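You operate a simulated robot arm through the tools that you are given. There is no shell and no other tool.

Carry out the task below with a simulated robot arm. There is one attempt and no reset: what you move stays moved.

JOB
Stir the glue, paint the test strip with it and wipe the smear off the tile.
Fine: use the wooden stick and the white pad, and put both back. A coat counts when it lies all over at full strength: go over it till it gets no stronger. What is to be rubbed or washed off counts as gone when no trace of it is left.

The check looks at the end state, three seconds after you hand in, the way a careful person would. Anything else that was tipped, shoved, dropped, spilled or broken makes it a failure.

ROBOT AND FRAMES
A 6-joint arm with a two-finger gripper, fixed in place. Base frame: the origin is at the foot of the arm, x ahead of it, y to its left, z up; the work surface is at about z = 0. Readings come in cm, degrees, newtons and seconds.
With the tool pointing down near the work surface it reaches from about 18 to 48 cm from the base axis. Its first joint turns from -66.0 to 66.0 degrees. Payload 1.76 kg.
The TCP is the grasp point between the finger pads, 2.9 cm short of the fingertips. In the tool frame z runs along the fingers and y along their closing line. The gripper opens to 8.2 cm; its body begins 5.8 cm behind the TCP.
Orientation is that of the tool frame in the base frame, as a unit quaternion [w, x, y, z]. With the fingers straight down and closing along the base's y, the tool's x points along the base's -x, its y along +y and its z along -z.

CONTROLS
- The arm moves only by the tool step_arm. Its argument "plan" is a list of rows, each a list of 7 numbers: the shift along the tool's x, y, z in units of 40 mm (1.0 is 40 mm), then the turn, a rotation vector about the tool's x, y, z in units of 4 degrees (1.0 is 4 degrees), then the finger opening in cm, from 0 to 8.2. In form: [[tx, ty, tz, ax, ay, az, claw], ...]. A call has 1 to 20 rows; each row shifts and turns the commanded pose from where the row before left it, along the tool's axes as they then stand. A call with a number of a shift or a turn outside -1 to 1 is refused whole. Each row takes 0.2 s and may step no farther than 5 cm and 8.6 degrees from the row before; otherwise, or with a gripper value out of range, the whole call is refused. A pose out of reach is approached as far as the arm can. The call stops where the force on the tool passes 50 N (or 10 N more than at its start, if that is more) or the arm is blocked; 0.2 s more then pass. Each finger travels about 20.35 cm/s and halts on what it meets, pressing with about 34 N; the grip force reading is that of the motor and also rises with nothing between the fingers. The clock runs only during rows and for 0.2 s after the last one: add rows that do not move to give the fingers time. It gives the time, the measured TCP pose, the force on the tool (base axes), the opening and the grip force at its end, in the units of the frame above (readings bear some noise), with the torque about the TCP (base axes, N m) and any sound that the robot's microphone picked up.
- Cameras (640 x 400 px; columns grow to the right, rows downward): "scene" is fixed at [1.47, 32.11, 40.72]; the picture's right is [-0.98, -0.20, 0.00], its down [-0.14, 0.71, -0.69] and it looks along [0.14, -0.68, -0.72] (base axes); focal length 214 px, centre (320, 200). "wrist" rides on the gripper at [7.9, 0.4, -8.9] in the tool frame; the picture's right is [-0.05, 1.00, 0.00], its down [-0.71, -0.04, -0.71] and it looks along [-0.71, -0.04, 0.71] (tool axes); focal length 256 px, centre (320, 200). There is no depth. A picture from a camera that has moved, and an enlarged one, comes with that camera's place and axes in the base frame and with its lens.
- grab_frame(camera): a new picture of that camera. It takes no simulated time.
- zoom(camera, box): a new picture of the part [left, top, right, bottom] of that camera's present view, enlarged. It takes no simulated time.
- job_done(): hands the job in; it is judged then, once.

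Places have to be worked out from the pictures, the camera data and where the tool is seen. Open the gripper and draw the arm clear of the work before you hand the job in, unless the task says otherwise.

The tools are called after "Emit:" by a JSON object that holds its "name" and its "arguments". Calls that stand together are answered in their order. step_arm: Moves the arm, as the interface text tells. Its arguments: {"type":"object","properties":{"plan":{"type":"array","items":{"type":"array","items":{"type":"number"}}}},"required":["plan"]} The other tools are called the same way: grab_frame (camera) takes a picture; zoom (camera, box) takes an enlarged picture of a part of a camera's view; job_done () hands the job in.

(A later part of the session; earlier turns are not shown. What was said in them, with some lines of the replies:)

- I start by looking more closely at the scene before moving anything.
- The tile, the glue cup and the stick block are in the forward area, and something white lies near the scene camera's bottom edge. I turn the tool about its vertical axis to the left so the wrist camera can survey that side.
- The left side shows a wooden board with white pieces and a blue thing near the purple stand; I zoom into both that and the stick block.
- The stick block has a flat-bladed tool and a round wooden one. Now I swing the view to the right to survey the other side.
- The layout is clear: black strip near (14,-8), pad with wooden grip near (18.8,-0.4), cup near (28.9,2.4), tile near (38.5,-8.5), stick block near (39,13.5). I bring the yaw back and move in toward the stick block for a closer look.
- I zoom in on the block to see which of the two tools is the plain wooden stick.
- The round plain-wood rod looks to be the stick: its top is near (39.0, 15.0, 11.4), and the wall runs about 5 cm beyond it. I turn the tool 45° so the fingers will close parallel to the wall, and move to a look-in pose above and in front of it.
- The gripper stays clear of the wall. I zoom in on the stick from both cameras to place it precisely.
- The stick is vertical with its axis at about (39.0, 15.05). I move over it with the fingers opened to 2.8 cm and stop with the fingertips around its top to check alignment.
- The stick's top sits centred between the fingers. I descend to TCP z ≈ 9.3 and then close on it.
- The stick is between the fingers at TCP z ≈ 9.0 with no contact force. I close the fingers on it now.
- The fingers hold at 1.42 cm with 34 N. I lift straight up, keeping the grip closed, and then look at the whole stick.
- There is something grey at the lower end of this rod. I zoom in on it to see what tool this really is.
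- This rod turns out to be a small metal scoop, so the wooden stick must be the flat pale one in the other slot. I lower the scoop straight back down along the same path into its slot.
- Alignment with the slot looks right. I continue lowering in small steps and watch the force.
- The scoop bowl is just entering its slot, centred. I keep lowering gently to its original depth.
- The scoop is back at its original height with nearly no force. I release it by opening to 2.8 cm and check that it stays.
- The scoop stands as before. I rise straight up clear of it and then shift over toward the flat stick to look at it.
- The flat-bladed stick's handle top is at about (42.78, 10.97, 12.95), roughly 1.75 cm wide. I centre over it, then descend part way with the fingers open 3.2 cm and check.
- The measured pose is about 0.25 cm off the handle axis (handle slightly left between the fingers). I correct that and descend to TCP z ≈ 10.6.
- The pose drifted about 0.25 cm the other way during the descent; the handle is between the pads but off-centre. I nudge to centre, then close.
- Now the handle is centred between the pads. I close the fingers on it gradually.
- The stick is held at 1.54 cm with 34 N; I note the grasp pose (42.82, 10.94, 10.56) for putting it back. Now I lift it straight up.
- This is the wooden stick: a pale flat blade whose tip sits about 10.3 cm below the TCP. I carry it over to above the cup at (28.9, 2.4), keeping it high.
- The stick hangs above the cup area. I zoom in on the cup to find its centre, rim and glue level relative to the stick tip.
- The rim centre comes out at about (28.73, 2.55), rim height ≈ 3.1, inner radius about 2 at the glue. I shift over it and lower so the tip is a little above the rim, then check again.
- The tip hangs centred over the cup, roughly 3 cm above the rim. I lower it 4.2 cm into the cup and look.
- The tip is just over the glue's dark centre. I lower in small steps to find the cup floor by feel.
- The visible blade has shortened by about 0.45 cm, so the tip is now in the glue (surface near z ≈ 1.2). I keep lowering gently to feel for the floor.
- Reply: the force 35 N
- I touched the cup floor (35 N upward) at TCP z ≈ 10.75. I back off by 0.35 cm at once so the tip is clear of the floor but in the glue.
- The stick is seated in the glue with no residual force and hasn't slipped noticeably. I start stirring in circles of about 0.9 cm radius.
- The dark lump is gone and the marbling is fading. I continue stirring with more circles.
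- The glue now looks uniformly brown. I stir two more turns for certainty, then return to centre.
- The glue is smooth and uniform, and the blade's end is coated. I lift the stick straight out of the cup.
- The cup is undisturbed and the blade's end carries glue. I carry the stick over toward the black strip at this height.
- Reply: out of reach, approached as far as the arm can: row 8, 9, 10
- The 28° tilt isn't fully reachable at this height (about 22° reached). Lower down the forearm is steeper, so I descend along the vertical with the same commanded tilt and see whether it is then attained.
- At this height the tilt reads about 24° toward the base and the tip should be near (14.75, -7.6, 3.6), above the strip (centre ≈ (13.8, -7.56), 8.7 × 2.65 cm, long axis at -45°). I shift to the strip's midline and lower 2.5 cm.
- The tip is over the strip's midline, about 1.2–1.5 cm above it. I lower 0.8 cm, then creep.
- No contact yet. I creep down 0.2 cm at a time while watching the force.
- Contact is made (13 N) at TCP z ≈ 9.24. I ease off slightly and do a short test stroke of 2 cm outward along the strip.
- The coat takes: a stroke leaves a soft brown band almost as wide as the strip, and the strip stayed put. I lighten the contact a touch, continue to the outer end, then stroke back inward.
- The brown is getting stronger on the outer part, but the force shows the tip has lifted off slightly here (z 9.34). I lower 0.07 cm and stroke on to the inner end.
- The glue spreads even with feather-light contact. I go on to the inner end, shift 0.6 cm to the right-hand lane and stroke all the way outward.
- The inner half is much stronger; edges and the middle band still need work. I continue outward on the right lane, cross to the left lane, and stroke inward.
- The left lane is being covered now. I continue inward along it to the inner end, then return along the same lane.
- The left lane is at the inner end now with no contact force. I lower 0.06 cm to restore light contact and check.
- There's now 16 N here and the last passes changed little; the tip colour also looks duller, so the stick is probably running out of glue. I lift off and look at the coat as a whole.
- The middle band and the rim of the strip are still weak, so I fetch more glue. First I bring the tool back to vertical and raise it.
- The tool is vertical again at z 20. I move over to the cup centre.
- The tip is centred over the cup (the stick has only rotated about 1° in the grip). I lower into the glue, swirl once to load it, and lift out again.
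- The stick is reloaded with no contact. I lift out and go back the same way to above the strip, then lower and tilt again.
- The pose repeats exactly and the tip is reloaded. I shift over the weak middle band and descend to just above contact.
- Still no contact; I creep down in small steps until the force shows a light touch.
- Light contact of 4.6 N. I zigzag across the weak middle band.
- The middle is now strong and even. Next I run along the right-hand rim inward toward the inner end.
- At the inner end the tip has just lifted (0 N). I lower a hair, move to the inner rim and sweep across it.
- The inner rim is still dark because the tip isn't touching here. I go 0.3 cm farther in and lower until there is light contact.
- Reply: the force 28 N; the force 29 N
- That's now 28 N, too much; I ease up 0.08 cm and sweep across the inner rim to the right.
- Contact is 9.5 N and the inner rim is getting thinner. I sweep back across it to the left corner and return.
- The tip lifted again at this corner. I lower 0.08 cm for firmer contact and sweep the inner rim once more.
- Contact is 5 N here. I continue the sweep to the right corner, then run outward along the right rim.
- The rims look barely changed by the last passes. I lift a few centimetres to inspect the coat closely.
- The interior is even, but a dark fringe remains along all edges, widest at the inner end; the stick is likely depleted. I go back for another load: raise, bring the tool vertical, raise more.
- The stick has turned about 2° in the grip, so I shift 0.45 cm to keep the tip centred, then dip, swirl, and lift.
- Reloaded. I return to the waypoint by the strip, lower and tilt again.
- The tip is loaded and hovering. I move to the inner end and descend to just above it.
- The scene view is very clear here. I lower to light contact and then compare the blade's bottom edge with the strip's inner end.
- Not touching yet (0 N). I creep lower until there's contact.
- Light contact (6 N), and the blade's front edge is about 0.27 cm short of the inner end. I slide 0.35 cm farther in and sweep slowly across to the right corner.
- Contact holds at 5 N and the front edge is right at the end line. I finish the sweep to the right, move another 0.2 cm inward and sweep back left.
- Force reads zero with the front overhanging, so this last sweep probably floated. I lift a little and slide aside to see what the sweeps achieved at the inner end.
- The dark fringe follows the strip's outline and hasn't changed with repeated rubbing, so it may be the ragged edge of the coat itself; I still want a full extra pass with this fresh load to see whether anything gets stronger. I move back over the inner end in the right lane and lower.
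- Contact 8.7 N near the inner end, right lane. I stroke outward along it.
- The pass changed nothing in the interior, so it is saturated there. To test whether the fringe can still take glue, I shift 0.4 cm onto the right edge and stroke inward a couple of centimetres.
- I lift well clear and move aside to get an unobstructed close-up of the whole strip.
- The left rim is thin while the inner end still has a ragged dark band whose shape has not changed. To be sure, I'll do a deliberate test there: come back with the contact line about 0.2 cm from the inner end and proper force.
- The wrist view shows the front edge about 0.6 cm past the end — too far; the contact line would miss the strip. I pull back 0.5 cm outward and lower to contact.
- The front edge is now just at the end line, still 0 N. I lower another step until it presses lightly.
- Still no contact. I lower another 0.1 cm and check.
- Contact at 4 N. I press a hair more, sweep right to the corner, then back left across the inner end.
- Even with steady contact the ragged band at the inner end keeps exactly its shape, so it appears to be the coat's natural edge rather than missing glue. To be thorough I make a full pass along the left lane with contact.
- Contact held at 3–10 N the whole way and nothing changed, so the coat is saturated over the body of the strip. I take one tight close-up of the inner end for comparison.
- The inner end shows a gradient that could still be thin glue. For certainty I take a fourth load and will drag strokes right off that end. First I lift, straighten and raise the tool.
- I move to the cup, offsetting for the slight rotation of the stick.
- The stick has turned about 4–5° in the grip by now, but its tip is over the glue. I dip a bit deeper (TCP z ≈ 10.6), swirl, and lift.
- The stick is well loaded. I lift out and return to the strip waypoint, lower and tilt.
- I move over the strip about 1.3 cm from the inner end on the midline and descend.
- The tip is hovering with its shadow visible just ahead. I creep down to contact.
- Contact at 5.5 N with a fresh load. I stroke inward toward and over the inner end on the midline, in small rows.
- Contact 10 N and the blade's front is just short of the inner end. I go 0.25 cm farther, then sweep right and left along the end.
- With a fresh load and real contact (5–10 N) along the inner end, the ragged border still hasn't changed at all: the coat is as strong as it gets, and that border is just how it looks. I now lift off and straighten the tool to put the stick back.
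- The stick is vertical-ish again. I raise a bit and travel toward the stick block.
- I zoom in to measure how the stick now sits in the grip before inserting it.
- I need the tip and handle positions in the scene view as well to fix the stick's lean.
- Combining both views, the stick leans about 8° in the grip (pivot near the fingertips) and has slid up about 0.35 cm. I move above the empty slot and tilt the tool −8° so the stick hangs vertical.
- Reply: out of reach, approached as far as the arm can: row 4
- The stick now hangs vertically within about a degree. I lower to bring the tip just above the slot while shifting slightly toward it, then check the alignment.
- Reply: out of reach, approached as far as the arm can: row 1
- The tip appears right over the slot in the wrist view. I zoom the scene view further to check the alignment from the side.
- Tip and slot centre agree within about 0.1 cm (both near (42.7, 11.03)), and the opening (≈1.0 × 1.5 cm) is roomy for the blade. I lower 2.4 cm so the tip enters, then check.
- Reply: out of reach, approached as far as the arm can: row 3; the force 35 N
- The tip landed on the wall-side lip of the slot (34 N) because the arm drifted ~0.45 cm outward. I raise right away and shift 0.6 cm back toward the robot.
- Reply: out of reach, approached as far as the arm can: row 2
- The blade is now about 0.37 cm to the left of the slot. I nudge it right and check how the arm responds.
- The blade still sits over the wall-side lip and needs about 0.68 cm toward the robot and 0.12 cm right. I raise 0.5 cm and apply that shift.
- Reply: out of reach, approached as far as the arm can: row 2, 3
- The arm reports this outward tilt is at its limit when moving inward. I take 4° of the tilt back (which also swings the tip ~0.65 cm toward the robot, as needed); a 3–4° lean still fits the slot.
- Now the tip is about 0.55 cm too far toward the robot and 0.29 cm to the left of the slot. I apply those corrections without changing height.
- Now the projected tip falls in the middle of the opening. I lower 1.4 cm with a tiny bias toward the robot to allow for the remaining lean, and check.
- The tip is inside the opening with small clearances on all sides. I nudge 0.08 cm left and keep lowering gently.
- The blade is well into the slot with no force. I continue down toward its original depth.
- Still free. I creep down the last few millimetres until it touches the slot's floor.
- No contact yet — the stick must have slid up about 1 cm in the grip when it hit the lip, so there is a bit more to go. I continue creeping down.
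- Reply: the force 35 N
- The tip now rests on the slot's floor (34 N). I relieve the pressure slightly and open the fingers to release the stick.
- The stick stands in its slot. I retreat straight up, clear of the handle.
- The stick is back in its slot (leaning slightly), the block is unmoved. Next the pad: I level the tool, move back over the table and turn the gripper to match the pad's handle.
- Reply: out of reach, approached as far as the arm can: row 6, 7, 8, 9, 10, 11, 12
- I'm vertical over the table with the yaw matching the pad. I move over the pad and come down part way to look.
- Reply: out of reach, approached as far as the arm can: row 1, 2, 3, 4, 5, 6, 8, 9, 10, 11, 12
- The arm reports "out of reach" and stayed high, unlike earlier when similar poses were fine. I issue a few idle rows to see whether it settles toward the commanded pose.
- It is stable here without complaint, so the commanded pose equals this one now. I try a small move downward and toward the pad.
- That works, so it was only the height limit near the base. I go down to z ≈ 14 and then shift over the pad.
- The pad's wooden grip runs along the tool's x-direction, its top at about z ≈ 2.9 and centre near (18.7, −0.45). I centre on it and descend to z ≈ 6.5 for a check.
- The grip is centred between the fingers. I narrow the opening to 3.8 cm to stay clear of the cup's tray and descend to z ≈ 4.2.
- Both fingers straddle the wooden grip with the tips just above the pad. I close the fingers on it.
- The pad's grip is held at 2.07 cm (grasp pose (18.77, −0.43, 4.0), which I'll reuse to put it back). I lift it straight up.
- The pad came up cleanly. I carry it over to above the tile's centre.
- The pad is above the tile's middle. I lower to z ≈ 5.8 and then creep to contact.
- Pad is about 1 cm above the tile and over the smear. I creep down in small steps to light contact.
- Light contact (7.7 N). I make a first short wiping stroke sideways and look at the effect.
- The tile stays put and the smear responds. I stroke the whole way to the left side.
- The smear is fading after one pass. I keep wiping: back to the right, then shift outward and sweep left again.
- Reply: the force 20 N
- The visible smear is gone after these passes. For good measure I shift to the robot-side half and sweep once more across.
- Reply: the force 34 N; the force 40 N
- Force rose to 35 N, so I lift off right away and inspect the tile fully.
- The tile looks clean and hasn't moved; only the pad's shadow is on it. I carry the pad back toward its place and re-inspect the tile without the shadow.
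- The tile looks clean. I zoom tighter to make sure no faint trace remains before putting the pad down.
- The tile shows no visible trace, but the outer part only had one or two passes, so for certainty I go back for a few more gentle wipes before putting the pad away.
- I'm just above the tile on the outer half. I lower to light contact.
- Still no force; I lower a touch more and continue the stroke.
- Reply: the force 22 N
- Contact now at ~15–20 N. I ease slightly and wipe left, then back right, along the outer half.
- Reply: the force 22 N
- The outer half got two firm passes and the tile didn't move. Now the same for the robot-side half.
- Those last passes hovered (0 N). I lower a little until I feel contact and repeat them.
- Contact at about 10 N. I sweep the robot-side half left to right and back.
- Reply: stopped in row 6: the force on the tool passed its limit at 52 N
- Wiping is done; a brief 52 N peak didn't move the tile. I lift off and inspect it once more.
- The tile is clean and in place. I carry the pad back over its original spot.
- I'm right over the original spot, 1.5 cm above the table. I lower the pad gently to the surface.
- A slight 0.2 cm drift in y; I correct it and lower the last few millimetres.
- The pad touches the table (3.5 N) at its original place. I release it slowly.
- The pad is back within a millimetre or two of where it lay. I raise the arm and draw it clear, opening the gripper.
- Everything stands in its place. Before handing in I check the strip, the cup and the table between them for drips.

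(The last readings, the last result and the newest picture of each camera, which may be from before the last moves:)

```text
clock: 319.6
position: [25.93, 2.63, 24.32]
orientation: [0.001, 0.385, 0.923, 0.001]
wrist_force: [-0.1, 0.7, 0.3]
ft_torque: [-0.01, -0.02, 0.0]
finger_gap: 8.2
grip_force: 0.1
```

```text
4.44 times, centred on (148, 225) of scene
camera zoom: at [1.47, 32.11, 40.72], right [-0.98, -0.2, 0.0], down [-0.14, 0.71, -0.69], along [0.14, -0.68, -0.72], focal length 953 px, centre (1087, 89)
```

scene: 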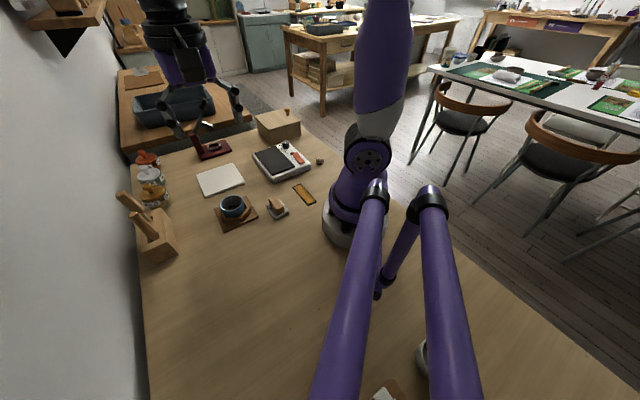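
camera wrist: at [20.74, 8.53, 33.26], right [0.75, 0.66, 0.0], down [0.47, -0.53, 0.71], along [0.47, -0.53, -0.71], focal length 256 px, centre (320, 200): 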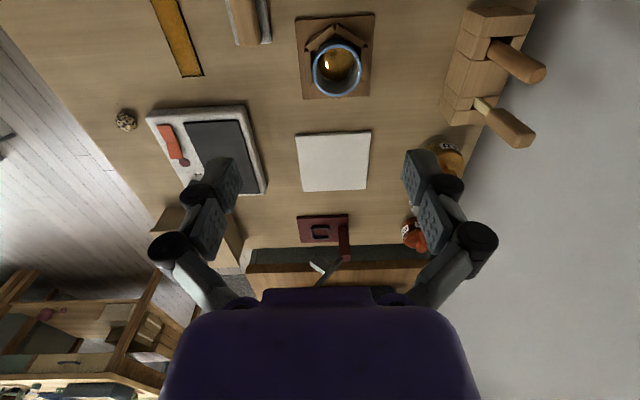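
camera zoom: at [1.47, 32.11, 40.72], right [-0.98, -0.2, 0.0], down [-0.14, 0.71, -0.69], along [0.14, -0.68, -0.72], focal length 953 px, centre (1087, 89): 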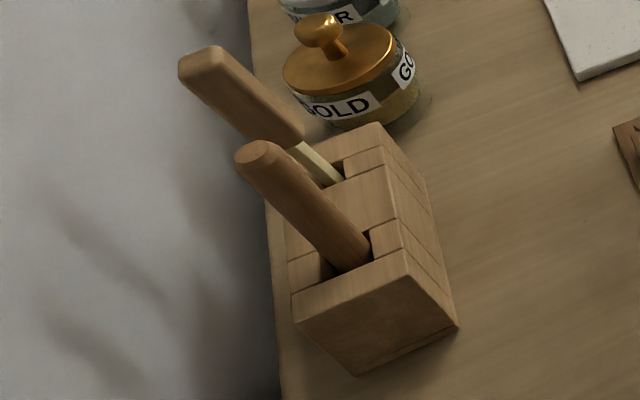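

The table is free of drips and the glue is smooth. I take the same close-up of the strip's inner end as before the last load to see whether that load changed anything.

Emit:
{"name": "zoom", "arguments": {"camera": "scene", "box": [305, 198, 321, 208]}}

Emit:
{"name": "zoom", "arguments": {"camera": "scene", "box": [290, 180, 325, 210]}}

```text
16.00 times, centred on (313, 203) of scene
camera zoom: at [1.47, 32.11, 40.72], right [-0.98, -0.2, 0.0], down [-0.14, 0.71, -0.69], along [0.14, -0.68, -0.72], focal length 3432 px, centre (432, 152)
```

zoom: 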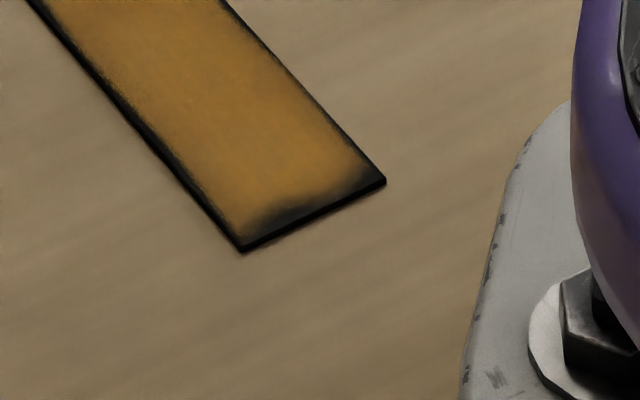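

```text
13.33 times, centred on (308, 195) of scene
camera zoom: at [1.47, 32.11, 40.72], right [-0.98, -0.2, 0.0], down [-0.14, 0.71, -0.69], along [0.14, -0.68, -0.72], focal length 2860 px, centre (487, 267)
```

zoom: 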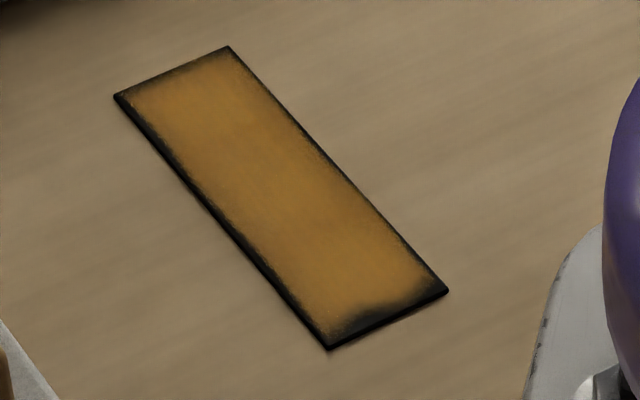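

The inner end is pixel-for-pixel as it was before the last load, so the coat gets no stronger anywhere. The glue is stirred, the strip coated, the tile clean, stick and pad are back, and the arm is clear with the gripper open, so I hand in.

Emit:
{"name": "job_done", "arguments": {}}

```text
The job is handed in.
```

I've handed the job in: the glue is stirred, the test strip is coated, the tile is wiped, and the stick and pad are back. I haven't seen the result of the check.

- **Glue:** it started marbled with a dark lump in the middle and now looks one smooth colour. I saw no drips on the table.
- **Test strip:** the glue lies evenly over the strip, and extra passes with freshly loaded glue made it no stronger. A thin dark fringe remains along all four edges, about 0.3 cm wide at the end nearest the robot. It did not change however often I went over it, so I took it to be how the coat looks at its border. If the check counts that as uncovered, this is the weak point.
- **Tile:** no trace of the smear was visible in close-up. I wiped it again anyway; the force briefly peaked at 52 N, but the tile did not shift.
- **Stick:** it is back in its slot, with its handle now leaning about 7° toward the wall. It had turned in the grip while painting and caught the slot's edge once on the way in. The block did not move.
- **Pad:** it is back within a millimetre or two of where it was.

I first pulled the wrong tool from the block, a small metal scoop. I put it straight back in its slot before using anything.
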